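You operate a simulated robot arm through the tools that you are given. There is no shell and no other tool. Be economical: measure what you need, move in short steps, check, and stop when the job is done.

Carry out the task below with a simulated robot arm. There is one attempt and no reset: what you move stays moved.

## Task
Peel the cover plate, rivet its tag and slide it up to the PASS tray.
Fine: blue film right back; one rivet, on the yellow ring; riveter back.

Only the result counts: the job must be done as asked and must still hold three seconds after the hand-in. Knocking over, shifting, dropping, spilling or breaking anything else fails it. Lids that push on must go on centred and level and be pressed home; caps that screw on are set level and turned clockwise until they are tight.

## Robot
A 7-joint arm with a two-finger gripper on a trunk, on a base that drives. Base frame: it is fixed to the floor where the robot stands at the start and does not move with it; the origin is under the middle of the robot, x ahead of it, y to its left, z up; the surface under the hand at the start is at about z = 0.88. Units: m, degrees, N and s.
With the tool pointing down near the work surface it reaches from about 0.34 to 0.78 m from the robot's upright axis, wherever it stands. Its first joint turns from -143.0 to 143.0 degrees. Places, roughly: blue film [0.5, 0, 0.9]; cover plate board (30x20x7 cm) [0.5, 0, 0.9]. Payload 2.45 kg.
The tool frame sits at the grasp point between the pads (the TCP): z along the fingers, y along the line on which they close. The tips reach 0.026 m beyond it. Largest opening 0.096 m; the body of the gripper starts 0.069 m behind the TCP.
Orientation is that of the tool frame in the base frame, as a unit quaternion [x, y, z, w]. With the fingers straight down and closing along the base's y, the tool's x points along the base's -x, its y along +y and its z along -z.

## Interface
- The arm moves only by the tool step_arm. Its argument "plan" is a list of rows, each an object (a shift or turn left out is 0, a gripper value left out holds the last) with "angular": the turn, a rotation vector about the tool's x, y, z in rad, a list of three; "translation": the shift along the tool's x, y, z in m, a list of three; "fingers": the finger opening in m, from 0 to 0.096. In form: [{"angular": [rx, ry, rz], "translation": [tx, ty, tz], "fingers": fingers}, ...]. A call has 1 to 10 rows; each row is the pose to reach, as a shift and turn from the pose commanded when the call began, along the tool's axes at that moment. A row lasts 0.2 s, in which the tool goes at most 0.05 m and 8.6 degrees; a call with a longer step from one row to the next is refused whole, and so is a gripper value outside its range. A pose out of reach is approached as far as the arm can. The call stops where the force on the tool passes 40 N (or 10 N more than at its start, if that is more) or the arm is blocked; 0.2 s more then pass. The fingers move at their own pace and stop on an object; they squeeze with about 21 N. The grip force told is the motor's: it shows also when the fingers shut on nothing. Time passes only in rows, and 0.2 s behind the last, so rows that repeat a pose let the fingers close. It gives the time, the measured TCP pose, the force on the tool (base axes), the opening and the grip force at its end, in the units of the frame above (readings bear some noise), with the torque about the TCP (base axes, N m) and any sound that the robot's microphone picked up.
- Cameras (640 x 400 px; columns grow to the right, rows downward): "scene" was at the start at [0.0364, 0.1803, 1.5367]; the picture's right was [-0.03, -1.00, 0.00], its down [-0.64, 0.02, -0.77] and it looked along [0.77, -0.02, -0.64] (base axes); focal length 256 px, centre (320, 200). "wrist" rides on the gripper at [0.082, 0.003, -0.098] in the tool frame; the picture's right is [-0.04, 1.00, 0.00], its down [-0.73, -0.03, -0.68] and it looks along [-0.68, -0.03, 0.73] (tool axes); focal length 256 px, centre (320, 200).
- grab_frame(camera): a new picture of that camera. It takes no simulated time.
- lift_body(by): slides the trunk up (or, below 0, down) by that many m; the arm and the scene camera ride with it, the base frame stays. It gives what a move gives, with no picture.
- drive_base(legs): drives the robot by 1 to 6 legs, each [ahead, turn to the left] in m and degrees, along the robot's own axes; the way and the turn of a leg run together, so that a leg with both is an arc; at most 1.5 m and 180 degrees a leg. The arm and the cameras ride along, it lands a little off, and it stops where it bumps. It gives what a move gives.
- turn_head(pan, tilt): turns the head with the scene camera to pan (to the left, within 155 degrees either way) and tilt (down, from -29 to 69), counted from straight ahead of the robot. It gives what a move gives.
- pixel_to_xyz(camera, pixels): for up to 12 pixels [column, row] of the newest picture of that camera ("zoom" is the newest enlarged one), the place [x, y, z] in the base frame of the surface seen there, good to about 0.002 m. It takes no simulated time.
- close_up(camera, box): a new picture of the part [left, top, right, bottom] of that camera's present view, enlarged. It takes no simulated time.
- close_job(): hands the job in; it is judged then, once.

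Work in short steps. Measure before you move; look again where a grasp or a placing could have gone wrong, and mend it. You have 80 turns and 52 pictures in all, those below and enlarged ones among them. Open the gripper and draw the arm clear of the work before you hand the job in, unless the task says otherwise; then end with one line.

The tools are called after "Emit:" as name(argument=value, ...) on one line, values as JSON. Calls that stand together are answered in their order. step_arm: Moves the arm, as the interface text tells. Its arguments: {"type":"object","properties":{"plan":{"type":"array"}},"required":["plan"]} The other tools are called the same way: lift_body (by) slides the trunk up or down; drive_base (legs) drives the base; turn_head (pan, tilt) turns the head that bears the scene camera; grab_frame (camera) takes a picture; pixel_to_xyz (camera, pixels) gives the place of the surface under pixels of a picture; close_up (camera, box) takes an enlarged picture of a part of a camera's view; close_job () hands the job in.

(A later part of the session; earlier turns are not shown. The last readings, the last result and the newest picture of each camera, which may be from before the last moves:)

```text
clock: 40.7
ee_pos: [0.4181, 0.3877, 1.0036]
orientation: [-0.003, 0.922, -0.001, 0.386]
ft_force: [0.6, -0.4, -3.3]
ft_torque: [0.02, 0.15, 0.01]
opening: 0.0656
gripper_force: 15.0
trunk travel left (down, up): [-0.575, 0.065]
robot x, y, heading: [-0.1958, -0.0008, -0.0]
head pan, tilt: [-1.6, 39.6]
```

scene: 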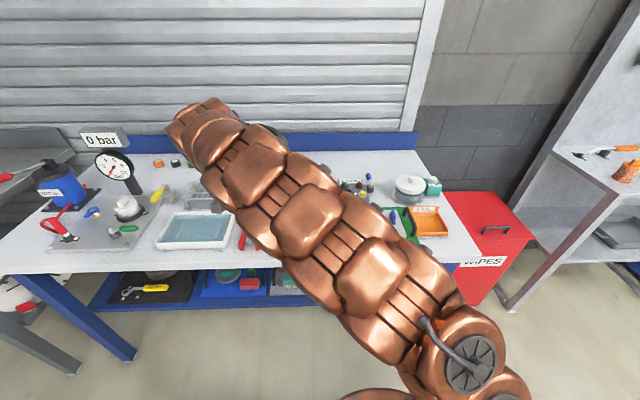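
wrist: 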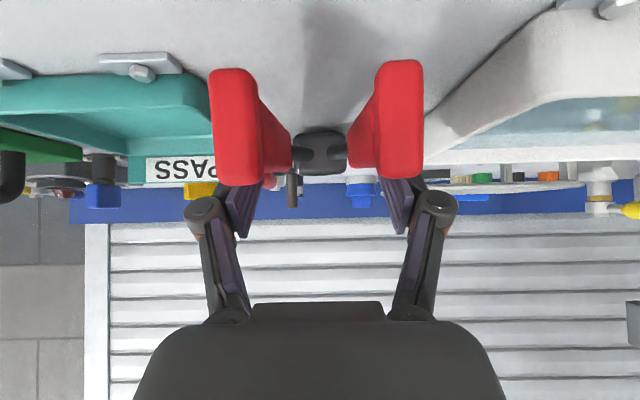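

Still held (15 N, -3.3 N weight). I lift another 0.12 m and start turning the nose down.

Emit:
step_arm(plan=[{"translation": [-0.0177, 0, -0.025]}, {"translation": [-0.0354, 0, -0.05]}, {"translation": [-0.053, 0, -0.075]}, {"translation": [-0.0707, 0, -0.099]}, {"angular": [0, 0.08, 0], "translation": [-0.0707, 0, -0.099]}, {"angular": [0, 0.16, 0], "translation": [-0.0707, 0, -0.099]}, {"angular": [0, 0.24, 0], "translation": [-0.0707, 0, -0.099]}, {"angular": [0, 0.32, 0], "translation": [-0.0707, 0, -0.099]}, {"angular": [0, 0.4, 0], "translation": [-0.0707, 0, -0.099]}])

Emit:
grab_frame(camera="wrist")

```text
clock: 42.7
ee_pos: [0.3999, 0.3873, 1.1246]
orientation: [-0.002, 0.981, -0.001, 0.194]
ft_force: [-0.3, -0.4, 0.1]
ft_torque: [0.02, -0.01, 0.0]
opening: 0.0595
gripper_force: 0.1
trunk travel left (down, up): [-0.575, 0.065]
robot x, y, heading: [-0.196, 0.0006, -0.2]
head pan, tilt: [-1.6, 39.6]
```

```text
19 pictures are left
```

wrist: 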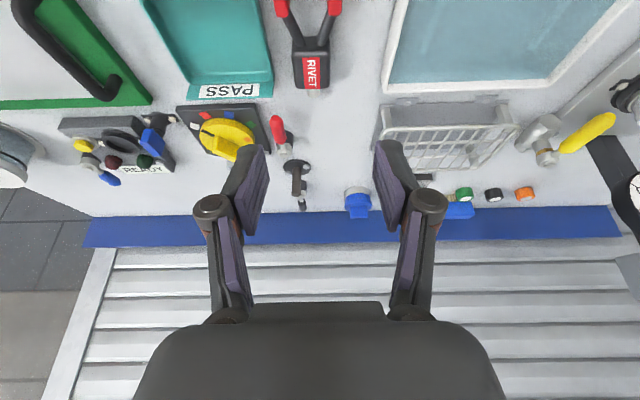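

It slid out again and lies near its place: gripping 9 cm behind its weight with 11–15 N lets it pitch and slip. I measure it, then grip closer to the head with the full 21 N.

Emit:
close_up(camera="wrist", box=[250, 0, 370, 110])

Emit:
pixel_to_xyz(camera="wrist", pixels=[[311, 76], [311, 92], [293, 60], [329, 60], [281, 8], [334, 8]])

```text
3.64 times, centred on (310, 55) of wrist
```

zoom: 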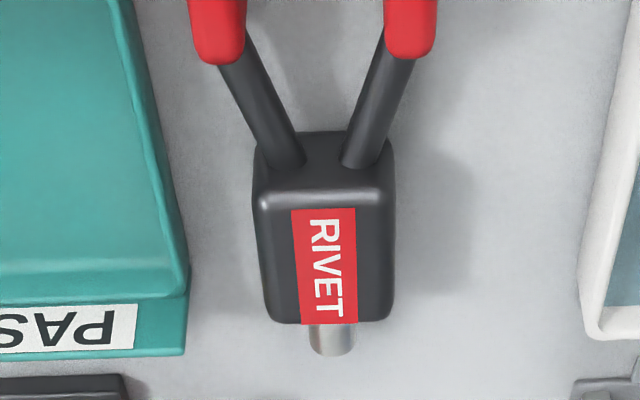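

```text
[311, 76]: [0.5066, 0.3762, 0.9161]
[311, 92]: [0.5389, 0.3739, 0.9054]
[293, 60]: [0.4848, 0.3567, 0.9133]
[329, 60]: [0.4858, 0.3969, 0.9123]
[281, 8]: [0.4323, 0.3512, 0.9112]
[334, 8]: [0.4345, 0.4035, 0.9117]
```

It now lies 45 mm nearer, centred on y 0.377 with the nose tip at about x 0.545. I go to the pre-grasp pose for it.

Emit:
step_arm(plan=[{"angular": [0, -0.1, 0], "translation": [0.025, -0.003, 0.025], "fingers": 0.09}, {"angular": [0, -0.2, 0], "translation": [0.05, -0.006, 0.05]}, {"angular": [0, -0.3, 0], "translation": [0.075, -0.0098, 0.08]}, {"angular": [0, -0.4, 0], "translation": [0.1042, -0.0098, 0.1085]}, {"angular": [0, -0.4, 0], "translation": [0.1042, -0.0098, 0.1085]}])

Emit:
grab_frame(camera="wrist")

```text
clock: 43.9
ee_pos: [0.3444, 0.3769, 0.9829]
orientation: [-0.002, 0.923, -0.001, 0.386]
ft_force: [0.4, 0.5, -0.2]
ft_torque: [-0.01, 0.04, 0.01]
opening: 0.0898
gripper_force: 0.2
trunk travel left (down, up): [-0.575, 0.065]
robot x, y, heading: [-0.1968, -0.0027, -0.1]
head pan, tilt: [-1.6, 39.6]
```

```text
17 pictures are left
```

wrist: 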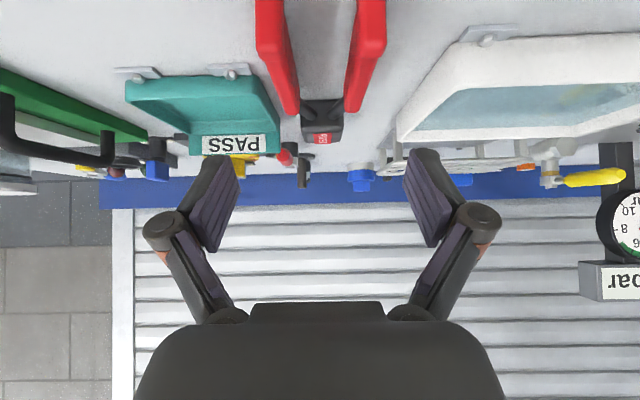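

Aligned. I narrow to 0.078 to clear the PASS tray, advance to (0.412, 0.3775, 0.910), and close with a 0.05 command for full force.

Emit:
step_arm(plan=[{"translation": [0.002, 0, 0.025], "fingers": 0.078}, {"translation": [0.003, 0, 0.05]}, {"translation": [0.0038, 0, 0.08]}, {"translation": [0.0038, 0.0005, 0.0994]}, {"translation": [0.0038, 0.0005, 0.0994]}, {"translation": [0.0038, 0.0005, 0.0994], "fingers": 0.066}, {"translation": [0.0038, 0.0005, 0.0994], "fingers": 0.05}, {"translation": [0.0038, 0.0005, 0.0994]}, {"translation": [0.0038, 0.0005, 0.0994]}])

```text
clock: 45.9
ee_pos: [0.4121, 0.3759, 0.9115]
orientation: [-0.002, 0.923, 0.0, 0.386]
ft_force: [1.3, 0.8, 1.5]
ft_torque: [0.16, -0.05, -0.16]
opening: 0.0654
gripper_force: 20.9
trunk travel left (down, up): [-0.575, 0.065]
robot x, y, heading: [-0.1969, 0.0002, -0.3]
head pan, tilt: [-1.6, 39.6]
```

Gripped at 0.0654 with 20.9 N. I lift 40 mm and check steadiness.

Emit:
step_arm(plan=[{"translation": [-0.007, 0, -0.007]}, {"translation": [-0.014, 0, -0.014]}, {"translation": [-0.021, 0, -0.021]}, {"translation": [-0.028, 0, -0.028]}, {"translation": [-0.028, 0, -0.028]}, {"translation": [-0.028, 0, -0.028]}])

Emit:
grab_frame(camera="wrist")

```text
clock: 47.3
ee_pos: [0.4106, 0.3782, 0.9499]
orientation: [-0.002, 0.923, -0.002, 0.386]
ft_force: [-0.1, -0.1, -3.5]
ft_torque: [0.01, 0.09, -0.05]
opening: 0.0654
gripper_force: 20.9
trunk travel left (down, up): [-0.575, 0.065]
robot x, y, heading: [-0.1966, 0.0034, -0.4]
head pan, tilt: [-1.6, 39.6]
```

```text
16 pictures are left
```

wrist: 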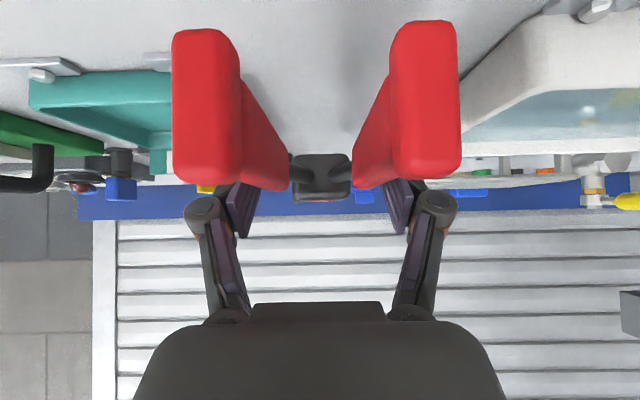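

Steady: 0.0654, 20.9 N, weight 3.5 N. I lift to z ~1.12.

Emit:
step_arm(plan=[{"translation": [-0.015, 0, -0.015]}, {"translation": [-0.03, 0, -0.03]}, {"translation": [-0.045, 0, -0.045]}, {"translation": [-0.06, 0, -0.06]}, {"translation": [-0.075, 0, -0.075]}, {"translation": [-0.09, 0, -0.09]}, {"translation": [-0.105, 0, -0.105]}, {"translation": [-0.12, 0, -0.12]}, {"translation": [-0.12, 0, -0.12]}])

```text
clock: 49.3
ee_pos: [0.4105, 0.378, 1.1196]
orientation: [-0.003, 0.923, -0.001, 0.385]
ft_force: [0.0, 0.5, -3.5]
ft_torque: [0.02, 0.13, -0.02]
opening: 0.0656
gripper_force: 21.3
trunk travel left (down, up): [-0.575, 0.065]
robot x, y, heading: [-0.1983, 0.0018, 0.1]
head pan, tilt: [-1.6, 39.6]
```

Held firmly. I rotate the nose down slowly (first 0.8 rad) while moving toward the board.

Emit:
step_arm(plan=[{"angular": [0, 0.08, 0], "translation": [0, -0.02, 0]}, {"angular": [0, 0.16, 0], "translation": [0, -0.045, 0]}, {"angular": [0, 0.24, 0], "translation": [0, -0.07, 0]}, {"angular": [0, 0.32, 0], "translation": [0, -0.095, 0]}, {"angular": [0, 0.4, 0], "translation": [0, -0.12, 0]}, {"angular": [0, 0.48, 0], "translation": [0, -0.145, 0]}, {"angular": [0, 0.56, 0], "translation": [0, -0.17, 0]}, {"angular": [0, 0.64, 0], "translation": [0, -0.195, 0]}, {"angular": [0, 0.72, 0], "translation": [0, -0.22, 0]}, {"angular": [0, 0.785, 0], "translation": [0, -0.24, 0]}])

```text
clock: 51.5
ee_pos: [0.4115, 0.1377, 1.1196]
orientation: [-0.002, 1.0, -0.002, 0.003]
ft_force: [0.1, 0.7, -3.2]
ft_torque: [0.02, 0.05, -0.03]
opening: 0.0655
gripper_force: 21.0
trunk travel left (down, up): [-0.575, 0.065]
robot x, y, heading: [-0.1966, -0.002, -0.1]
head pan, tilt: [-1.6, 39.6]
```

Still held at vertical. I continue the second half of the turn and move to above the ring.

Emit:
step_arm(plan=[{"angular": [0, 0.08, 0], "translation": [0.002, -0.02, -0.002]}, {"angular": [0, 0.16, 0], "translation": [0.004, -0.045, -0.004]}, {"angular": [0, 0.24, 0], "translation": [0.006, -0.07, -0.006]}, {"angular": [0, 0.32, 0], "translation": [0.009, -0.095, -0.008]}, {"angular": [0, 0.4, 0], "translation": [0.012, -0.12, -0.008]}, {"angular": [0, 0.48, 0], "translation": [0.015, -0.145, -0.008]}, {"angular": [0, 0.56, 0], "translation": [0.018, -0.17, -0.008]}, {"angular": [0, 0.64, 0], "translation": [0.021, -0.195, -0.008]}, {"angular": [0, 0.72, 0], "translation": [0.022, -0.21, -0.008]}, {"angular": [0, 0.785, 0], "translation": [0.022, -0.222, -0.008]}])

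Emit:
close_up(camera="scene", box=[320, 130, 500, 270])

Emit:
grab_frame(camera="wrist")

```text
clock: 53.7
ee_pos: [0.2845, -0.0554, 1.0391]
orientation: [-0.001, 0.947, -0.002, -0.32]
ft_force: [0.1, -0.4, -2.5]
ft_torque: [0.0, 0.0, 0.0]
opening: 0.0656
gripper_force: 20.8
out of reach, approached as far as the arm can: row 3, 4, 5, 6, 7, 8, 9, 10
trunk travel left (down, up): [-0.575, 0.065]
robot x, y, heading: [-0.1946, -0.0012, -0.0]
head pan, tilt: [-1.6, 39.6]
```

```text
2.86 times, centred on (410, 200) of scene
```

zoom: 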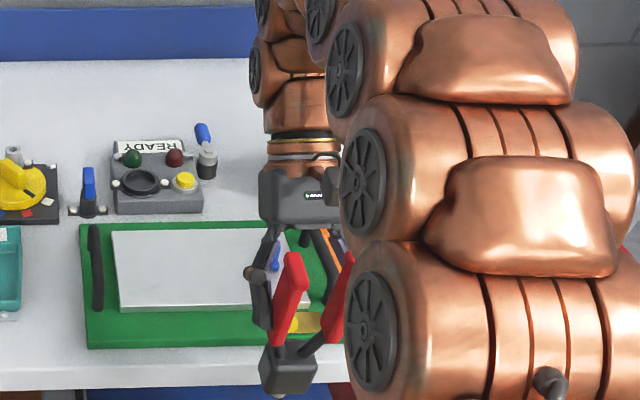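

```text
14 pictures are left
```

wrist: 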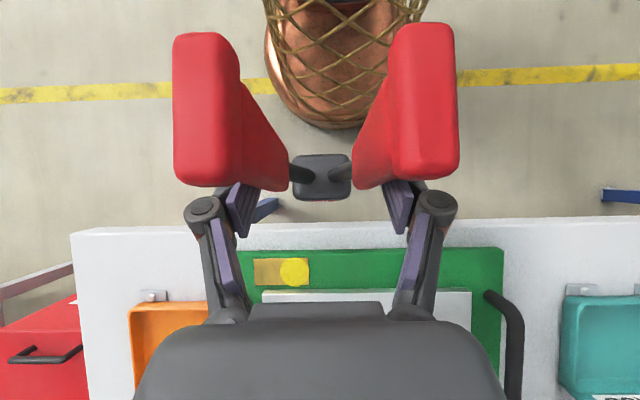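

The riveter is still held unchanged; the arm only ran short because the base stands back. I raise the trunk 0.06 and drive forward 0.19 so the rivet pose (reached earlier from there) is possible.

Emit:
lift_body(by=0.06)

Emit:
drive_base(legs=[[0.19, 0]])

```text
clock: 54.7
ee_pos: [0.2852, -0.0549, 1.0994]
orientation: [-0.001, 0.947, 0.0, -0.32]
ft_force: [-1.0, -0.3, -2.9]
ft_torque: [-0.03, 0.02, 0.04]
opening: 0.0656
gripper_force: 20.5
trunk travel left (down, up): [-0.635, 0.005]
robot x, y, heading: [-0.1943, 0.0024, -0.4]
head pan, tilt: [-1.6, 39.6]
```

```text
clock: 56.3
ee_pos: [0.4731, -0.0564, 1.0991]
orientation: [-0.001, 0.948, -0.002, -0.319]
ft_force: [0.2, -0.8, -3.4]
ft_torque: [0.01, -0.05, -0.03]
opening: 0.0658
gripper_force: 21.3
trunk travel left (down, up): [-0.635, 0.005]
robot x, y, heading: [-0.0075, 0.001, -0.5]
head pan, tilt: [-1.6, 39.6]
```

Now I rotate the last 8° and come over the ring, then look.

Emit:
step_arm(plan=[{"angular": [0, 0.045, 0], "translation": [0.02, -0.007, 0.015]}, {"angular": [0, 0.09, 0], "translation": [0.04, -0.014, 0.03]}, {"angular": [0, 0.136, 0], "translation": [0.06, -0.021, 0.0455]}, {"angular": [0, 0.136, 0], "translation": [0.0701, -0.027, 0.0532]}, {"angular": [0, 0.136, 0], "translation": [0.0701, -0.027, 0.0532]}])

Emit:
close_up(camera="scene", box=[350, 200, 480, 320])

```text
clock: 57.5
ee_pos: [0.3856, -0.0839, 1.0994]
orientation: [-0.001, 0.923, -0.002, -0.384]
ft_force: [-0.6, -0.2, -2.9]
ft_torque: [0.03, -0.07, -0.03]
opening: 0.0656
gripper_force: 21.2
trunk travel left (down, up): [-0.635, 0.005]
robot x, y, heading: [-0.0079, 0.0015, -0.3]
head pan, tilt: [-1.6, 39.6]
```

```text
3.33 times, centred on (415, 260) of scene
```

zoom: 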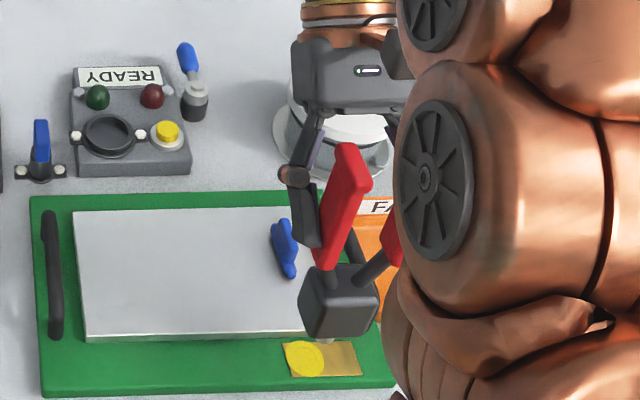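

The nose is just above the board beside the ring. I measure the ring's edges and the head.

Emit:
pixel_to_xyz(camera="zoom", pixels=[[286, 358], [304, 358], [323, 358], [303, 345], [306, 373], [325, 339], [318, 322], [340, 332], [372, 330], [302, 290], [376, 295], [345, 278]])

Emit:
close_up(camera="scene", box=[395, 275, 435, 305])

```text
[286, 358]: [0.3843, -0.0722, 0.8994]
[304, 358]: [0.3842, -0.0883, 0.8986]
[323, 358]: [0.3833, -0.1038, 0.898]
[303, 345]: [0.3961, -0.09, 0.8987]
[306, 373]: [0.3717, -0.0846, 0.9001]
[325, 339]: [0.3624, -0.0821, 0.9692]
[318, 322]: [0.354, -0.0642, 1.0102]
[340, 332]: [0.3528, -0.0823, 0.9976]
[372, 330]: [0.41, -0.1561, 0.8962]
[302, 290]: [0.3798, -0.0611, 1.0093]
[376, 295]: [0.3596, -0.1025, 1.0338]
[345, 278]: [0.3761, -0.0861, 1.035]
```

```text
13.33 times, centred on (415, 290) of scene
```

zoom: 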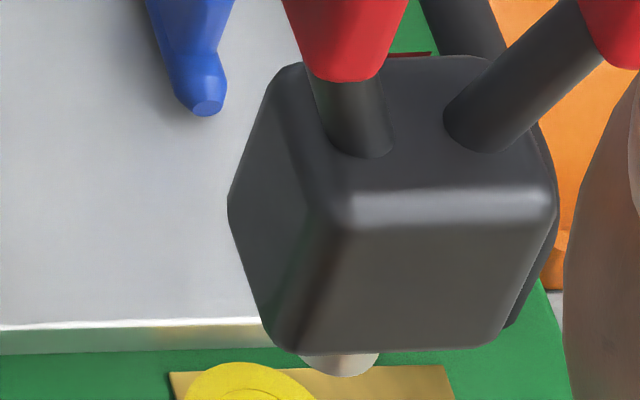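

Ring centre is about (0.384, -0.088, 0.899). I check the tilt of the head's front face and the nose position.

Emit:
pixel_to_xyz(camera="zoom", pixels=[[420, 235], [420, 280], [420, 325], [370, 235], [350, 320], [480, 320], [520, 240], [310, 364], [340, 364], [370, 364], [340, 374], [270, 200]])

```text
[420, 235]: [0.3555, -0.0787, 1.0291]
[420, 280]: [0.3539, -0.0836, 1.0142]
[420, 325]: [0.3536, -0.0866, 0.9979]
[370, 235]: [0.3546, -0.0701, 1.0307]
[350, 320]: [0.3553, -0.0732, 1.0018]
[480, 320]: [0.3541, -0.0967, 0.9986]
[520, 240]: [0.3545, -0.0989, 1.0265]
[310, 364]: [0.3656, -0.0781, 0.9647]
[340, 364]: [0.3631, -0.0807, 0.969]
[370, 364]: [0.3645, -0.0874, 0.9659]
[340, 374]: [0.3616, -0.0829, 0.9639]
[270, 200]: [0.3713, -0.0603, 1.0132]
```

The head is about 3.5° off upright, with the nose centre near (0.368, -0.082, 0.963). I straighten it by 0.06 rad and bring the nose to 15 mm above the ring.

Emit:
step_arm(plan=[{"angular": [0, -0.03, 0], "translation": [-0.013, -0.002, 0.009]}, {"angular": [0, -0.06, 0], "translation": [-0.026, -0.004, 0.019]}, {"angular": [0, -0.06, 0], "translation": [-0.0385, -0.006, 0.028]}, {"angular": [0, -0.06, 0], "translation": [-0.0385, -0.006, 0.028]}])

Emit:
close_up(camera="scene", box=[390, 270, 440, 310])

```text
clock: 58.5
ee_pos: [0.3922, -0.0888, 1.0514]
orientation: [-0.001, 0.935, -0.002, -0.355]
ft_force: [0.3, 0.7, -2.9]
ft_torque: [0.0, -0.04, 0.02]
opening: 0.0655
gripper_force: 21.2
trunk travel left (down, up): [-0.635, 0.005]
robot x, y, heading: [-0.0096, 0.0027, -0.2]
head pan, tilt: [-1.6, 39.6]
```

```text
10.00 times, centred on (415, 290) of scene
```

zoom: 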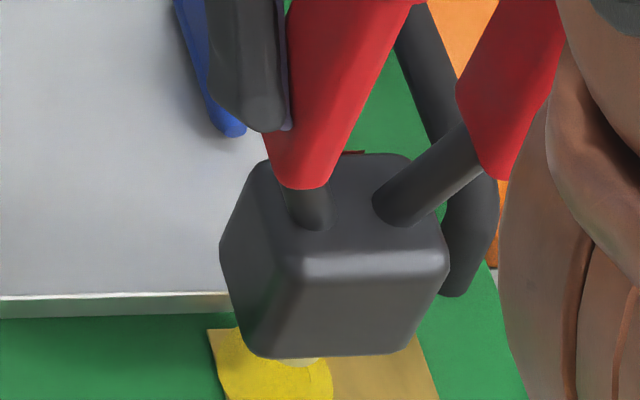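

Emit:
pixel_to_xyz(camera="zoom", pixels=[[350, 290], [350, 345], [262, 320], [400, 345], [280, 362], [300, 362], [318, 362], [300, 366], [224, 370], [331, 378], [440, 260], [230, 240]])

```text
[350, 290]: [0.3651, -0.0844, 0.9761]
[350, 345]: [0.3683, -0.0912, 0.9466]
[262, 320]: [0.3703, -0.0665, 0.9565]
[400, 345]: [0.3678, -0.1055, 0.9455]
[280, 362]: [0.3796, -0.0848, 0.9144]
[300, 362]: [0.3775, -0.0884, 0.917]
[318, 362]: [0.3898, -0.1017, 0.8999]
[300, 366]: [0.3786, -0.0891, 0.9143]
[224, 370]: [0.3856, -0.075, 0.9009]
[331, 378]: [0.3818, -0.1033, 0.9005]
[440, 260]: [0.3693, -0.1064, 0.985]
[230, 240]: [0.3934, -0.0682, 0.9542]
```

The nose tip is at about (0.3835, -0.0885, 0.914), right over the ring centre (0.384, -0.0885). I take out half of the remaining tilt and lower until light contact.

Emit:
step_arm(plan=[{"angular": [0, 0.03, 0], "translation": [-0.0063, 0.0, 0.0016]}, {"angular": [0, 0.03, 0], "translation": [-0.0096, 0.0, 0.0049]}, {"angular": [0, 0.03, 0], "translation": [-0.0116, 0.0, 0.0071]}, {"angular": [0, 0.03, 0], "translation": [-0.0123, 0.0, 0.0079]}, {"angular": [0, 0.03, 0], "translation": [-0.0123, 0.0, 0.0079]}])

Emit:
close_up(camera="scene", box=[390, 270, 440, 310])

```text
clock: 59.7
ee_pos: [0.3971, -0.0911, 1.039]
orientation: [-0.001, 0.929, -0.002, -0.369]
ft_force: [0.5, 0.0, -3.3]
ft_torque: [0.04, -0.08, 0.01]
opening: 0.0658
gripper_force: 21.4
trunk travel left (down, up): [-0.635, 0.005]
robot x, y, heading: [-0.01, 0.0033, -0.5]
head pan, tilt: [-1.6, 39.6]
```

```text
10.00 times, centred on (415, 290) of scene
```

zoom: 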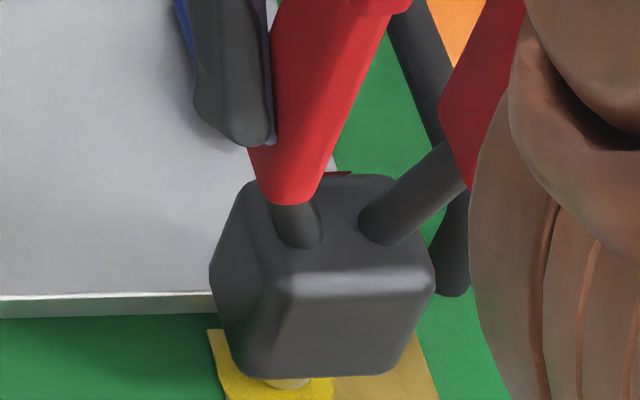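

Emit:
pixel_to_xyz(camera="zoom", pixels=[[265, 383], [285, 387], [308, 383], [285, 390], [225, 385], [331, 385], [350, 310], [350, 365], [285, 396]])

```text
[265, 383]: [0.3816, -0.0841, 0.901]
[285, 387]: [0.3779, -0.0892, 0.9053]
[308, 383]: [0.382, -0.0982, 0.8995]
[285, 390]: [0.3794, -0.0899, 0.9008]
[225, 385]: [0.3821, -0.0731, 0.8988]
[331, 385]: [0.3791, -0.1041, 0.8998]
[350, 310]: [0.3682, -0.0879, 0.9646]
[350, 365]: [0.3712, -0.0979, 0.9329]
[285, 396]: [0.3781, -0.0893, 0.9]
```

The nose is about 2 mm above the ring and within 2 mm of its centre. I shift +1.5 mm in y and press down gently.

Emit:
step_arm(plan=[{"translation": [-0.0012, 0.0015, 0.0013]}, {"translation": [-0.0022, 0.0015, 0.0024]}, {"translation": [-0.0031, 0.0015, 0.0033]}, {"translation": [-0.0031, 0.0015, 0.0033]}])

```text
clock: 60.7
ee_pos: [0.3961, -0.0886, 1.0349]
orientation: [0.0, 0.929, -0.002, -0.37]
ft_force: [2.6, -1.5, 22.2]
ft_torque: [-0.24, 0.08, 0.02]
opening: 0.066
gripper_force: 21.1
trunk travel left (down, up): [-0.635, 0.005]
robot x, y, heading: [-0.0081, 0.0018, -0.4]
head pan, tilt: [-1.6, 39.6]
```

The nose presses the ring with about 25 N. I now command the fingers fully closed to squeeze the handles.

Emit:
step_arm(plan=[{"fingers": 0.02}, {"fingers": 0.0}, {"fingers": 0.0}, {"fingers": 0.0}, {"fingers": 0.0}])

```text
clock: 61.9
ee_pos: [0.3955, -0.0875, 1.0338]
orientation: [-0.001, 0.929, -0.002, -0.369]
ft_force: [0.0, -1.6, 22.1]
ft_torque: [-0.12, 0.42, 0.0]
opening: 0.0656
gripper_force: 20.6
trunk travel left (down, up): [-0.635, 0.005]
robot x, y, heading: [-0.0089, -0.0005, -0.3]
head pan, tilt: [-1.6, 39.6]
```

No click and no closing: so near the head the leverage is too small (farther back, 21 N did close the handles by 4 mm). I ease the press and then loosen to a very light grip, so the hand can slide up the handles with the nose staying on the ring.

Emit:
step_arm(plan=[{"translation": [0.0009, 0, -0.0009], "fingers": 0.05}, {"translation": [0.0009, 0, -0.0009], "fingers": 0.06}, {"translation": [0.0009, 0, -0.0009], "fingers": 0.063}, {"translation": [0.0009, 0, -0.0009], "fingers": 0.064}])

```text
clock: 62.9
ee_pos: [0.3956, -0.088, 1.0337]
orientation: [0.0, 0.929, -0.002, -0.369]
ft_force: [-0.1, -0.3, -3.2]
ft_torque: [-0.01, -0.06, 0.01]
opening: 0.0658
gripper_force: 21.1
trunk travel left (down, up): [-0.635, 0.005]
robot x, y, heading: [-0.0064, 0.0032, -0.2]
head pan, tilt: [-1.6, 39.6]
```

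With 0.064 commanded the grip is still 21 N and the nose now hangs free. I set it down lightly again and loosen in 0.5 mm steps.

Emit:
step_arm(plan=[{"translation": [-0.0008, 0, 0.0008], "fingers": 0.064}, {"translation": [-0.0008, 0, 0.0008], "fingers": 0.0645}, {"translation": [-0.0008, 0, 0.0008], "fingers": 0.065}, {"translation": [-0.0008, 0, 0.0008], "fingers": 0.065}])

```text
clock: 63.9
ee_pos: [0.3971, -0.0878, 1.034]
orientation: [-0.001, 0.929, -0.002, -0.369]
ft_force: [0.7, 0.3, 0.5]
ft_torque: [-0.05, -0.01, -0.01]
opening: 0.066
gripper_force: 0.5
trunk travel left (down, up): [-0.635, 0.005]
robot x, y, heading: [-0.012, 0.0031, -0.3]
head pan, tilt: [-1.6, 39.6]
```

Grip is nearly free (0.5 N) and the ring now carries the weight. I check that it stands upright.

Emit:
close_up(camera="scene", box=[380, 240, 450, 310])

```text
5.71 times, centred on (415, 275) of scene
```

zoom: 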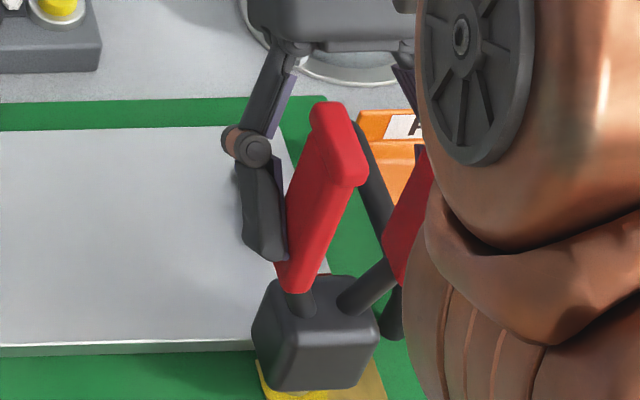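

It stands on the ring between the fingers. I slide the hand up 43 mm along the handles and close to squeeze.

Emit:
step_arm(plan=[{"translation": [0.005, 0, -0.0053], "fingers": 0.0662}, {"translation": [0.012, 0, -0.0127]}, {"translation": [0.021, 0, -0.0222]}, {"translation": [0.0295, 0, -0.0313]}, {"translation": [0.0295, 0, -0.0313], "fingers": 0.05}, {"translation": [0.0295, 0, -0.0313]}])

Emit:
close_up(camera="scene", box=[380, 240, 450, 310])

```text
clock: 65.3
ee_pos: [0.3971, -0.0878, 1.0779]
orientation: [-0.001, 0.929, -0.002, -0.37]
ft_force: [2.0, -0.1, 19.1]
ft_torque: [0.24, -0.25, -0.04]
opening: 0.0563
gripper_force: 21.1
trunk travel left (down, up): [-0.635, 0.005]
robot x, y, heading: [-0.0082, -0.0006, -0.3]
head pan, tilt: [-1.6, 39.6]
```

```text
5.71 times, centred on (415, 275) of scene
```

zoom: 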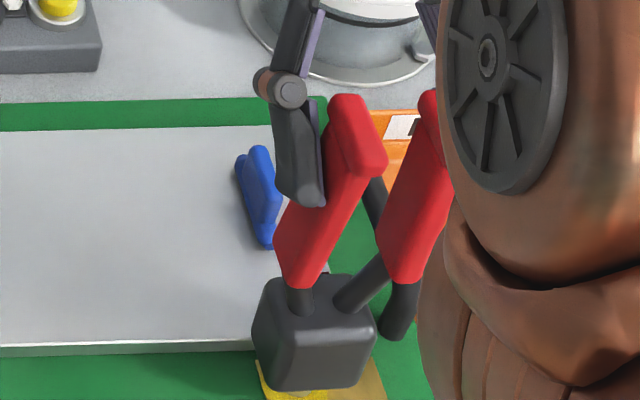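

The handles are closing (0.0563) with the nose pressed on the ring. I keep squeezing, once.

Emit:
step_arm(plan=[{"fingers": 0.04}, {"fingers": 0.03}, {"fingers": 0.03}, {"fingers": 0.03}])

```text
clock: 66.3
ee_pos: [0.3967, -0.0885, 1.0769]
orientation: [-0.001, 0.929, -0.002, -0.369]
ft_force: [-0.6, -2.4, 21.2]
ft_torque: [-0.2, 0.39, 0.05]
opening: 0.0594
gripper_force: 20.8
trunk travel left (down, up): [-0.635, 0.005]
robot x, y, heading: [-0.0079, 0.0004, 0.1]
head pan, tilt: [-1.6, 39.6]
```

No click yet; the handles balance at 0.059 against 21 N. I loosen, slide 14 mm further up for more leverage, and squeeze again.

Emit:
step_arm(plan=[{"fingers": 0.0662}, {"fingers": 0.0662}, {"translation": [0.005, 0, -0.0052], "fingers": 0.0664}, {"translation": [0.0096, 0, -0.0102], "fingers": 0.0664}, {"translation": [0.0096, 0, -0.0102], "fingers": 0.03}, {"translation": [0.0096, 0, -0.0102], "fingers": 0.03}, {"translation": [0.0096, 0, -0.0102], "fingers": 0.03}, {"translation": [0.0096, 0, -0.0102], "fingers": 0.03}])

```text
clock: 68.1
ee_pos: [0.3954, -0.0895, 1.0911]
orientation: [-0.001, 0.93, -0.003, -0.368]
ft_force: [-0.2, -1.3, 30.5]
ft_torque: [-0.03, 0.19, 0.0]
opening: 0.0423
gripper_force: 21.1
trunk travel left (down, up): [-0.635, 0.005]
robot x, y, heading: [-0.0106, 0.0009, 0.0]
head pan, tilt: [-1.6, 39.6]
```

Now the handles close well (0.0423). I hold the squeeze on.

Emit:
step_arm(plan=[{"fingers": 0.02}, {"fingers": 0.02}, {"fingers": 0.02}])

Emit:
close_up(camera="scene", box=[380, 230, 450, 310])

```text
clock: 68.9
ee_pos: [0.3957, -0.0885, 1.0899]
orientation: [0.0, 0.929, -0.002, -0.369]
ft_force: [1.1, -1.9, 31.7]
ft_torque: [-0.01, 0.24, 0.02]
opening: 0.0418
gripper_force: 20.8
trunk travel left (down, up): [-0.635, 0.005]
robot x, y, heading: [-0.011, 0.0018, 0.0]
head pan, tilt: [-1.6, 39.6]
```

```text
5.00 times, centred on (415, 270) of scene
```

zoom: 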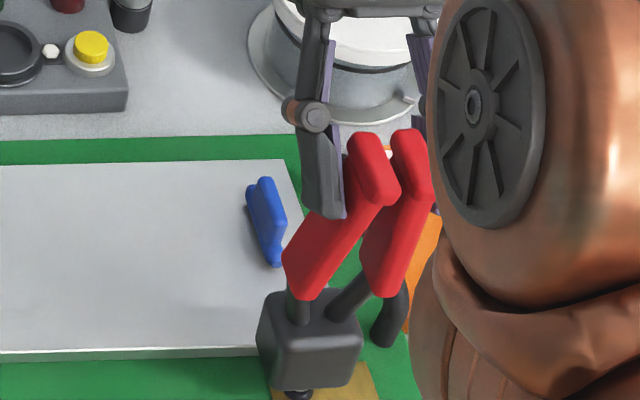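

The handles are nearly shut; something dark is now seen under the nose at (298,392). I look closer there.

Emit:
close_up(camera="scene", box=[400, 285, 430, 315])

```text
13.33 times, centred on (415, 300) of scene
```

zoom: 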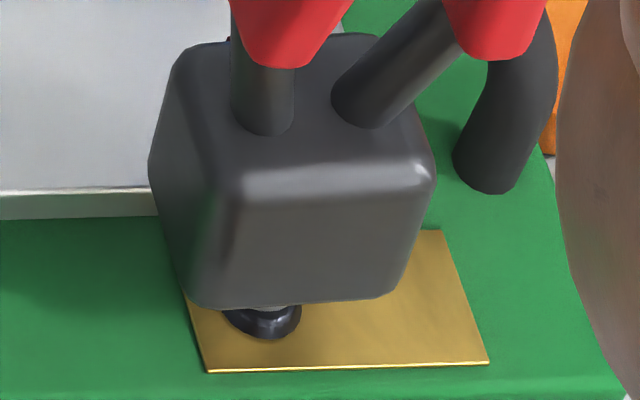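

The yellow ring is covered by a set dark rivet. Holding the squeeze so nothing fires again, I lift 18 mm and move 50 mm in +y over the bare green strip, to stand the riveter there for a regrip near its head.

Emit:
step_arm(plan=[{"translation": [0.004, 0, -0.0044]}, {"translation": [0.008, 0, -0.0087]}, {"translation": [0.0123, 0, -0.0131]}, {"translation": [0.0123, 0.012, -0.0131]}, {"translation": [0.0123, 0.025, -0.0131]}, {"translation": [0.0123, 0.038, -0.0131]}, {"translation": [0.0123, 0.05, -0.0131]}, {"translation": [0.0123, 0.05, -0.0131]}])

Emit:
close_up(camera="scene", box=[380, 250, 440, 310])

```text
clock: 70.7
ee_pos: [0.3956, -0.0378, 1.1086]
orientation: [0.0, 0.929, -0.002, -0.37]
ft_force: [-0.6, 0.6, -3.9]
ft_torque: [-0.01, -0.03, 0.01]
opening: 0.0418
gripper_force: 21.2
trunk travel left (down, up): [-0.635, 0.005]
robot x, y, heading: [-0.0068, -0.0025, 0.0]
head pan, tilt: [-1.6, 39.6]
```

```text
6.67 times, centred on (410, 280) of scene
```

zoom: 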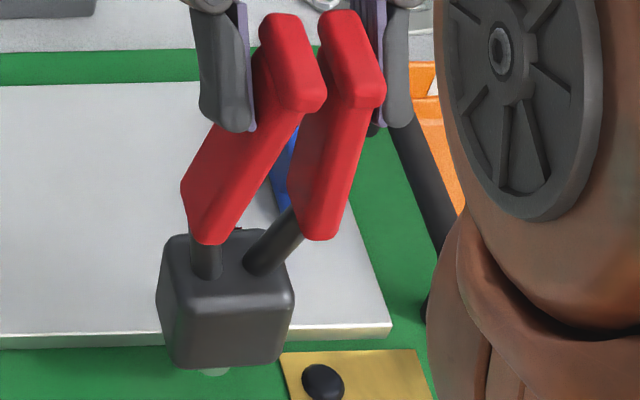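

The rivet sits on the tag and the riveter hangs clear. I measure the nose height before lowering it to the green strip.

Emit:
pixel_to_xyz(camera="zoom", pixels=[[205, 373], [213, 374], [222, 373], [213, 382], [225, 310], [225, 350], [322, 382], [290, 330]])

```text
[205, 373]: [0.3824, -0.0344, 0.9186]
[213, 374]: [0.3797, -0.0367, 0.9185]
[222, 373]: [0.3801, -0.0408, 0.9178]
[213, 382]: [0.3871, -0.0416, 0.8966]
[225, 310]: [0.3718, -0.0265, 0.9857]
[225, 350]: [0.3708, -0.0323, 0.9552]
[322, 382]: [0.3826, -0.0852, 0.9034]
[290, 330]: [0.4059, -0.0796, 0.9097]
```

The nose is at z 0.918, upright. I lower 22.5 mm to touch the green strip (z 0.8965).

Emit:
step_arm(plan=[{"translation": [-0.005, 0, 0.0053]}, {"translation": [-0.01, 0, 0.0106]}, {"translation": [-0.013, 0, 0.0138]}, {"translation": [-0.0147, 0, 0.0156]}, {"translation": [-0.0154, 0, 0.0164]}, {"translation": [-0.0154, 0, 0.0164]}])

```text
clock: 72.1
ee_pos: [0.3969, -0.0387, 1.0869]
orientation: [-0.001, 0.929, -0.002, -0.369]
ft_force: [1.2, -1.9, 31.9]
ft_torque: [0.0, 0.17, 0.05]
opening: 0.0428
gripper_force: 20.9
trunk travel left (down, up): [-0.635, 0.005]
robot x, y, heading: [-0.0093, 0.0031, -0.2]
head pan, tilt: [-1.6, 39.6]
```

Contact is firm (35 N), so I raise 2 mm, loosen so the handles spring open, slide down 52 mm, and regrip near the head.

Emit:
step_arm(plan=[{"translation": [0.0014, 0, -0.0015]}, {"translation": [0.0014, 0, -0.0015], "fingers": 0.055}, {"translation": [0.0014, 0, -0.0015], "fingers": 0.064}, {"translation": [0.0014, 0, -0.0015], "fingers": 0.0664}, {"translation": [-0.01, 0, 0.0106], "fingers": 0.0664}, {"translation": [-0.021, 0, 0.0223], "fingers": 0.0664}, {"translation": [-0.031, 0, 0.0329], "fingers": 0.0664}, {"translation": [-0.036, 0, 0.0382], "fingers": 0.0664}, {"translation": [-0.036, 0, 0.0382], "fingers": 0.05}, {"translation": [-0.036, 0, 0.0382], "fingers": 0.05}])

Emit:
close_up(camera="scene", box=[370, 240, 440, 310])

```text
clock: 74.3
ee_pos: [0.3964, -0.0376, 1.0346]
orientation: [-0.001, 0.929, -0.002, -0.37]
ft_force: [0.8, -1.8, 6.2]
ft_torque: [-0.17, 0.02, 0.01]
opening: 0.0653
gripper_force: 20.8
trunk travel left (down, up): [-0.635, 0.005]
robot x, y, heading: [-0.0089, -0.0005, -0.5]
head pan, tilt: [-1.6, 39.6]
```

```text
5.71 times, centred on (405, 275) of scene
```

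zoom: 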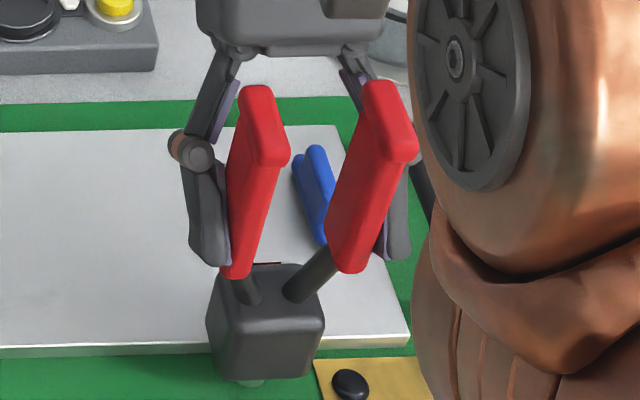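

Regripped near the head (0.0653, 21 N). I lift it 85 mm and turn back toward vertical fingers.

Emit:
step_arm(plan=[{"translation": [0.012, 0, -0.0127]}, {"translation": [0.03, 0, -0.032]}, {"translation": [0.0455, 0, -0.048]}, {"translation": [0.0583, 0, -0.0619]}, {"angular": [0, -0.11, 0], "translation": [0.0583, 0.01, -0.0619]}, {"angular": [0, -0.22, 0], "translation": [0.0583, 0.02, -0.0619]}, {"angular": [0, -0.33, 0], "translation": [0.0583, 0.04, -0.0619]}, {"angular": [0, -0.44, 0], "translation": [0.0583, 0.06, -0.0619]}, {"angular": [0, -0.55, 0], "translation": [0.0583, 0.08, -0.0619]}, {"angular": [0, -0.66, 0], "translation": [0.0583, 0.1, -0.0619]}])

```text
clock: 76.5
ee_pos: [0.3985, 0.062, 1.1155]
orientation: [-0.001, 0.999, -0.002, -0.047]
ft_force: [0.4, -0.6, -2.8]
ft_torque: [0.02, 0.08, -0.01]
opening: 0.0657
gripper_force: 21.3
trunk travel left (down, up): [-0.635, 0.005]
robot x, y, heading: [-0.0069, 0.0013, 0.0]
head pan, tilt: [-1.6, 39.6]
```

Held well. I drive back 0.19 m and lower the trunk again to the configuration that worked for the tilted-forward pose.

Emit:
drive_base(legs=[[-0.19, 0]])

Emit:
lift_body(by=-0.06)

```text
clock: 78.0
ee_pos: [0.2075, 0.0633, 1.1169]
orientation: [-0.001, 0.999, -0.002, -0.049]
ft_force: [0.5, -0.5, -3.2]
ft_torque: [0.0, 0.03, 0.04]
opening: 0.0657
gripper_force: 20.9
trunk travel left (down, up): [-0.635, 0.005]
robot x, y, heading: [-0.2029, 0.0013, -0.4]
head pan, tilt: [-1.6, 39.6]
```

```text
clock: 79.0
ee_pos: [0.2075, 0.0631, 1.0585]
orientation: [-0.001, 0.999, -0.002, -0.049]
ft_force: [0.0, -0.5, -3.7]
ft_torque: [0.02, 0.06, 0.01]
opening: 0.0656
gripper_force: 21.1
trunk travel left (down, up): [-0.575, 0.065]
robot x, y, heading: [-0.1989, 0.0021, -0.3]
head pan, tilt: [-1.6, 39.6]
```

Now I rotate the nose forward to horizontal while carrying it over to y 0.387.

Emit:
step_arm(plan=[{"angular": [0, -0.09, 0], "translation": [-0.0144, 0.0324, -0.012]}, {"angular": [0, -0.18, 0], "translation": [-0.0289, 0.0648, -0.024]}, {"angular": [0, -0.27, 0], "translation": [-0.0433, 0.0972, -0.036]}, {"angular": [0, -0.36, 0], "translation": [-0.0577, 0.1296, -0.048]}, {"angular": [0, -0.45, 0], "translation": [-0.0722, 0.162, -0.056]}, {"angular": [0, -0.54, 0], "translation": [-0.0866, 0.1944, -0.0645]}, {"angular": [0, -0.63, 0], "translation": [-0.101, 0.2268, -0.0645]}, {"angular": [0, -0.72, 0], "translation": [-0.1154, 0.2592, -0.0645]}, {"angular": [0, -0.81, 0], "translation": [-0.13, 0.2916, -0.0645]}, {"angular": [0, -0.9, 0], "translation": [-0.1443, 0.324, -0.0645]}])

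Emit:
grab_frame(camera="wrist")

```text
clock: 81.2
ee_pos: [0.3576, 0.3871, 1.1051]
orientation: [-0.001, 0.92, -0.001, 0.391]
ft_force: [-0.3, -1.5, -3.5]
ft_torque: [0.04, 0.14, 0.03]
opening: 0.0657
gripper_force: 20.8
trunk travel left (down, up): [-0.575, 0.065]
robot x, y, heading: [-0.1992, -0.0012, -0.1]
head pan, tilt: [-1.6, 39.6]
```

```text
3 pictures are left
```

wrist: 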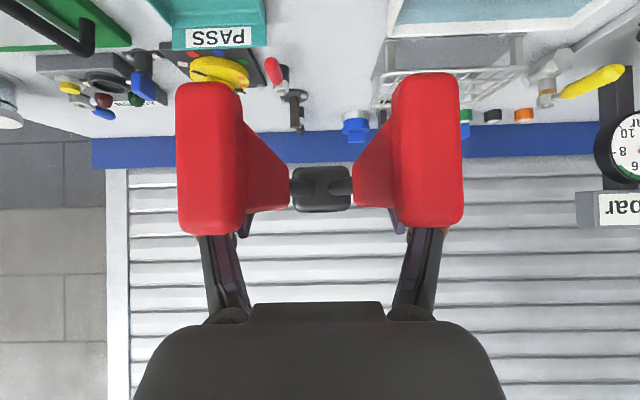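

Only 3 pictures remain, so I measure the riveter's pitch on this one: handle top far and near, and head.

Emit:
pixel_to_xyz(camera="wrist", pixels=[[210, 120], [210, 160], [210, 200], [260, 195], [275, 200], [425, 120], [425, 190], [380, 195], [320, 185], [320, 200], [450, 200], [185, 200]])

```text
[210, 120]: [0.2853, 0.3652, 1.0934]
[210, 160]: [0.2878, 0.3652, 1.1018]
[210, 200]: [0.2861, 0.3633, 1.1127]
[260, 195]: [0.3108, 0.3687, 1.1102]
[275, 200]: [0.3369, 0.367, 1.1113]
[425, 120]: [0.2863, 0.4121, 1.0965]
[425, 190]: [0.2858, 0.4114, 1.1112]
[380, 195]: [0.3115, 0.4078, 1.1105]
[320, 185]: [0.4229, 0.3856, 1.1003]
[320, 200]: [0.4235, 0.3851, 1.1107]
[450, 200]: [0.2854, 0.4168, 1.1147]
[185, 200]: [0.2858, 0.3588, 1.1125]
```

The riveter is level; handle ends are 72 mm behind the TCP, so TCP x 0.455 restores its original place. I move there and down to z 0.93.

Emit:
step_arm(plan=[{"translation": [0.0097, 0, 0.032]}, {"translation": [0.0193, 0, 0.064]}, {"translation": [0.029, 0, 0.0958]}, {"translation": [0.0387, 0, 0.1278]}, {"translation": [0.0483, 0, 0.16]}, {"translation": [0.058, 0, 0.1917]}, {"translation": [0.058, 0, 0.1917]}])

```text
clock: 82.8
ee_pos: [0.4546, 0.3867, 0.9302]
orientation: [-0.001, 0.92, -0.001, 0.391]
ft_force: [-0.4, -0.2, -3.3]
ft_torque: [0.02, 0.11, -0.02]
opening: 0.0656
gripper_force: 21.0
trunk travel left (down, up): [-0.575, 0.065]
robot x, y, heading: [-0.1973, -0.0006, -0.4]
head pan, tilt: [-1.6, 39.6]
```

Now straight down 22 mm, in small steps.

Emit:
step_arm(plan=[{"translation": [0.0058, 0, 0.0056]}, {"translation": [0.0101, 0, 0.0097]}, {"translation": [0.0137, 0, 0.0132]}, {"translation": [0.0158, 0, 0.0153]}, {"translation": [0.0158, 0, 0.0153]}])

```text
clock: 84.0
ee_pos: [0.4536, 0.3867, 0.9088]
orientation: [-0.001, 0.92, -0.001, 0.391]
ft_force: [0.5, 0.3, -2.8]
ft_torque: [0.04, 0.14, 0.01]
opening: 0.0658
gripper_force: 21.0
trunk travel left (down, up): [-0.575, 0.065]
robot x, y, heading: [-0.2007, -0.0004, -0.4]
head pan, tilt: [-1.6, 39.6]
```

Still hanging free; 3 mm more.

Emit:
step_arm(plan=[{"translation": [0.0011, 0, 0.001]}, {"translation": [0.0022, 0, 0.0021]}, {"translation": [0.0022, 0, 0.0021]}])

```text
clock: 84.8
ee_pos: [0.4543, 0.3855, 0.9066]
orientation: [-0.002, 0.921, -0.001, 0.39]
ft_force: [0.5, -0.4, -3.4]
ft_torque: [0.02, 0.09, -0.02]
opening: 0.0656
gripper_force: 20.7
trunk travel left (down, up): [-0.575, 0.065]
robot x, y, heading: [-0.1982, 0.0033, -0.2]
head pan, tilt: [-1.6, 39.6]
```

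Emit:
step_arm(plan=[{"translation": [0.0011, 0.0007, 0.001]}, {"translation": [0.0018, 0.0007, 0.0017]}, {"translation": [0.0018, 0.0007, 0.0017]}])

```text
clock: 85.6
ee_pos: [0.4546, 0.388, 0.9036]
orientation: [-0.001, 0.92, -0.002, 0.391]
ft_force: [0.2, 0.2, -2.7]
ft_torque: [0.0, 0.11, 0.0]
opening: 0.0658
gripper_force: 21.1
trunk travel left (down, up): [-0.575, 0.065]
robot x, y, heading: [-0.1988, 0.0012, -0.3]
head pan, tilt: [-1.6, 39.6]
```

No contact yet at 0.9036 (fingertips have margin). I go on 2 mm.

Emit:
step_arm(plan=[{"translation": [0.0007, 0, 0.0007]}, {"translation": [0.0014, 0, 0.0014]}, {"translation": [0.0014, 0, 0.0014]}])

```text
clock: 86.4
ee_pos: [0.4562, 0.3876, 0.9033]
orientation: [-0.001, 0.92, 0.0, 0.392]
ft_force: [-0.8, -0.4, 15.6]
ft_torque: [0.49, 0.03, 0.03]
opening: 0.0657
gripper_force: 21.1
trunk travel left (down, up): [-0.575, 0.065]
robot x, y, heading: [-0.1995, 0.0017, -0.3]
head pan, tilt: [-1.6, 39.6]
5 turns are left
```

Contact made (only 5 turns left, so I pack calls). I release the riveter, retreat along the fingers, turn vertical, move above the board's left handle, and take a wrist picture.

Emit:
step_arm(plan=[{"fingers": 0.072}, {"fingers": 0.078}, {"translation": [0, 0, -0.03]}, {"translation": [0, 0, -0.065]}, {"translation": [0, 0, -0.1]}, {"angular": [0, 0.135, 0], "translation": [-0.0216, 0, -0.1209]}, {"angular": [0, 0.27, 0], "translation": [-0.0432, 0, -0.1418]}, {"angular": [0, 0.405, 0], "translation": [-0.0648, 0, -0.1627]}, {"angular": [0, 0.54, 0], "translation": [-0.0864, 0, -0.1836]}, {"angular": [0, 0.675, 0], "translation": [-0.108, 0, -0.2045]}])

Emit:
step_arm(plan=[{"angular": [0, 0.065, 0], "translation": [-0.01, -0.0383, 0.0104]}, {"angular": [0, 0.131, 0], "translation": [-0.02, -0.0766, 0.0208]}, {"angular": [0, 0.131, 0], "translation": [-0.03, -0.115, 0.0312]}, {"angular": [0, 0.131, 0], "translation": [-0.04, -0.153, 0.0416]}, {"angular": [0, 0.131, 0], "translation": [-0.05, -0.191, 0.052]}, {"angular": [0, 0.131, 0], "translation": [-0.06, -0.23, 0.0624]}, {"angular": [0, 0.131, 0], "translation": [-0.07, -0.268, 0.0728], "fingers": 0.05}, {"angular": [0, 0.131, 0], "translation": [-0.07, -0.268, 0.0728], "fingers": 0.05}])

Emit:
grab_frame(camera="wrist")

Emit:
pixel_to_xyz(camera="wrist", pixels=[[300, 40], [300, 80], [305, 60], [310, 60], [315, 60], [320, 60], [325, 60], [330, 60], [335, 60], [340, 60], [320, 100], [320, 120]])

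```text
clock: 88.6
ee_pos: [0.3803, 0.3877, 1.1237]
orientation: [-0.001, 0.998, -0.001, 0.065]
ft_force: [-0.9, -0.1, 1.1]
ft_torque: [0.01, -0.08, -0.01]
opening: 0.078
gripper_force: 0.0
trunk travel left (down, up): [-0.575, 0.065]
robot x, y, heading: [-0.1999, -0.002, -0.3]
head pan, tilt: [-1.6, 39.6]
```

```text
clock: 90.4
ee_pos: [0.4587, 0.1211, 1.0573]
orientation: [-0.001, 1.0, -0.001, -0.002]
ft_force: [-0.1, 0.1, -0.1]
ft_torque: [0.01, 0.0, -0.01]
opening: 0.05
gripper_force: 0.0
trunk travel left (down, up): [-0.575, 0.065]
robot x, y, heading: [-0.2013, 0.0005, -0.1]
head pan, tilt: [-1.6, 39.6]
```

```text
2 pictures are left
```

wrist: 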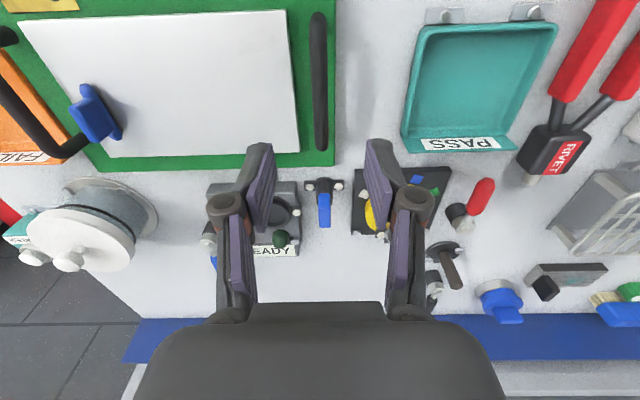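

```text
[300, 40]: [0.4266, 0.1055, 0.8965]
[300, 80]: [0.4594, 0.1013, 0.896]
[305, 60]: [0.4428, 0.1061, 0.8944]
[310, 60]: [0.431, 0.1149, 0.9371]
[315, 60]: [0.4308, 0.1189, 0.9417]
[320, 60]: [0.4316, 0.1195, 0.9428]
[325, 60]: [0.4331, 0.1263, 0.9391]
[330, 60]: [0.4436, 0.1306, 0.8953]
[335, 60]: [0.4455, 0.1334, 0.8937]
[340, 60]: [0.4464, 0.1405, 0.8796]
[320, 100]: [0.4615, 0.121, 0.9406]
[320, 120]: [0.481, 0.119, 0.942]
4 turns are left
```

The handle bar is at y 0.120, top z 0.942. I measure the gap to the PASS tray, grip the bar, and slide the board 50 mm toward the tray.

Emit:
pixel_to_xyz(camera="wrist", pixels=[[335, 100], [337, 100], [334, 150], [336, 150], [401, 130], [404, 130], [407, 100], [412, 60], [418, 32], [405, 115], [400, 136], [422, 28]])

Emit:
step_arm(plan=[{"translation": [-0.002, -0.001, 0.04], "fingers": 0.05}, {"translation": [-0.004, -0.001, 0.08]}, {"translation": [-0.004, -0.001, 0.11]}, {"translation": [-0.004, -0.001, 0.124]}, {"translation": [-0.004, -0.001, 0.124], "fingers": 0.0}, {"translation": [-0.004, -0.001, 0.124]}, {"translation": [-0.004, -0.001, 0.124]}, {"translation": [-0.004, -0.001, 0.124]}, {"translation": [-0.004, -0.001, 0.124]}])

Emit:
step_arm(plan=[{"translation": [0, 0.005, 0]}, {"translation": [0, 0.011, 0]}, {"translation": [0, 0.018, 0]}, {"translation": [0, 0.025, 0]}, {"translation": [0, 0.032, 0]}, {"translation": [0, 0.038, 0]}, {"translation": [0, 0.044, 0]}, {"translation": [0, 0.05, 0]}, {"translation": [0, 0.05, 0]}])

Emit:
close_up(camera="wrist", box=[200, 0, 560, 225])

```text
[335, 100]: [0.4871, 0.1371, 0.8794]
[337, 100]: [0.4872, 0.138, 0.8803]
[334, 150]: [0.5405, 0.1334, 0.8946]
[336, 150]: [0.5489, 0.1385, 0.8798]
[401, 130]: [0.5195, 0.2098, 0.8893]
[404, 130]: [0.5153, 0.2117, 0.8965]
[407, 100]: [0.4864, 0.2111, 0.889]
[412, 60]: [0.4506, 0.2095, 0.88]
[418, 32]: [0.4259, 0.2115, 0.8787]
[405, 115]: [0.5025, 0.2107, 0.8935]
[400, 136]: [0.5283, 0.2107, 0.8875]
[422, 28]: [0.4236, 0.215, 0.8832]
```

```text
clock: 92.4
ee_pos: [0.4646, 0.1203, 0.9345]
orientation: [-0.003, 1.0, -0.001, -0.001]
ft_force: [1.2, 28.2, -0.8]
ft_torque: [0.04, -0.02, -0.2]
opening: 0.0126
gripper_force: 21.1
trunk travel left (down, up): [-0.575, 0.065]
robot x, y, heading: [-0.1991, -0.0007, 0.1]
head pan, tilt: [-1.6, 39.6]
```

```text
clock: 94.4
ee_pos: [0.4654, 0.1709, 0.9345]
orientation: [-0.001, 1.0, -0.001, -0.002]
ft_force: [0.9, -6.6, 0.2]
ft_torque: [-0.02, -0.28, -0.05]
opening: 0.0127
gripper_force: 21.2
trunk travel left (down, up): [-0.575, 0.065]
robot x, y, heading: [-0.2004, 0.001, -0.2]
head pan, tilt: [-1.6, 39.6]
```

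```text
1.78 times, centred on (380, 112) of wrist
3 turns are left
```

zoom: 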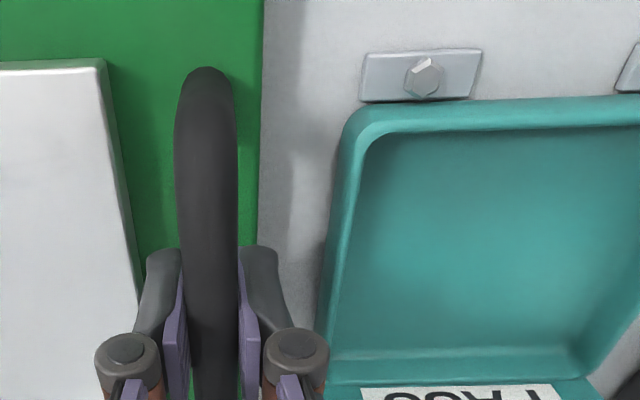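

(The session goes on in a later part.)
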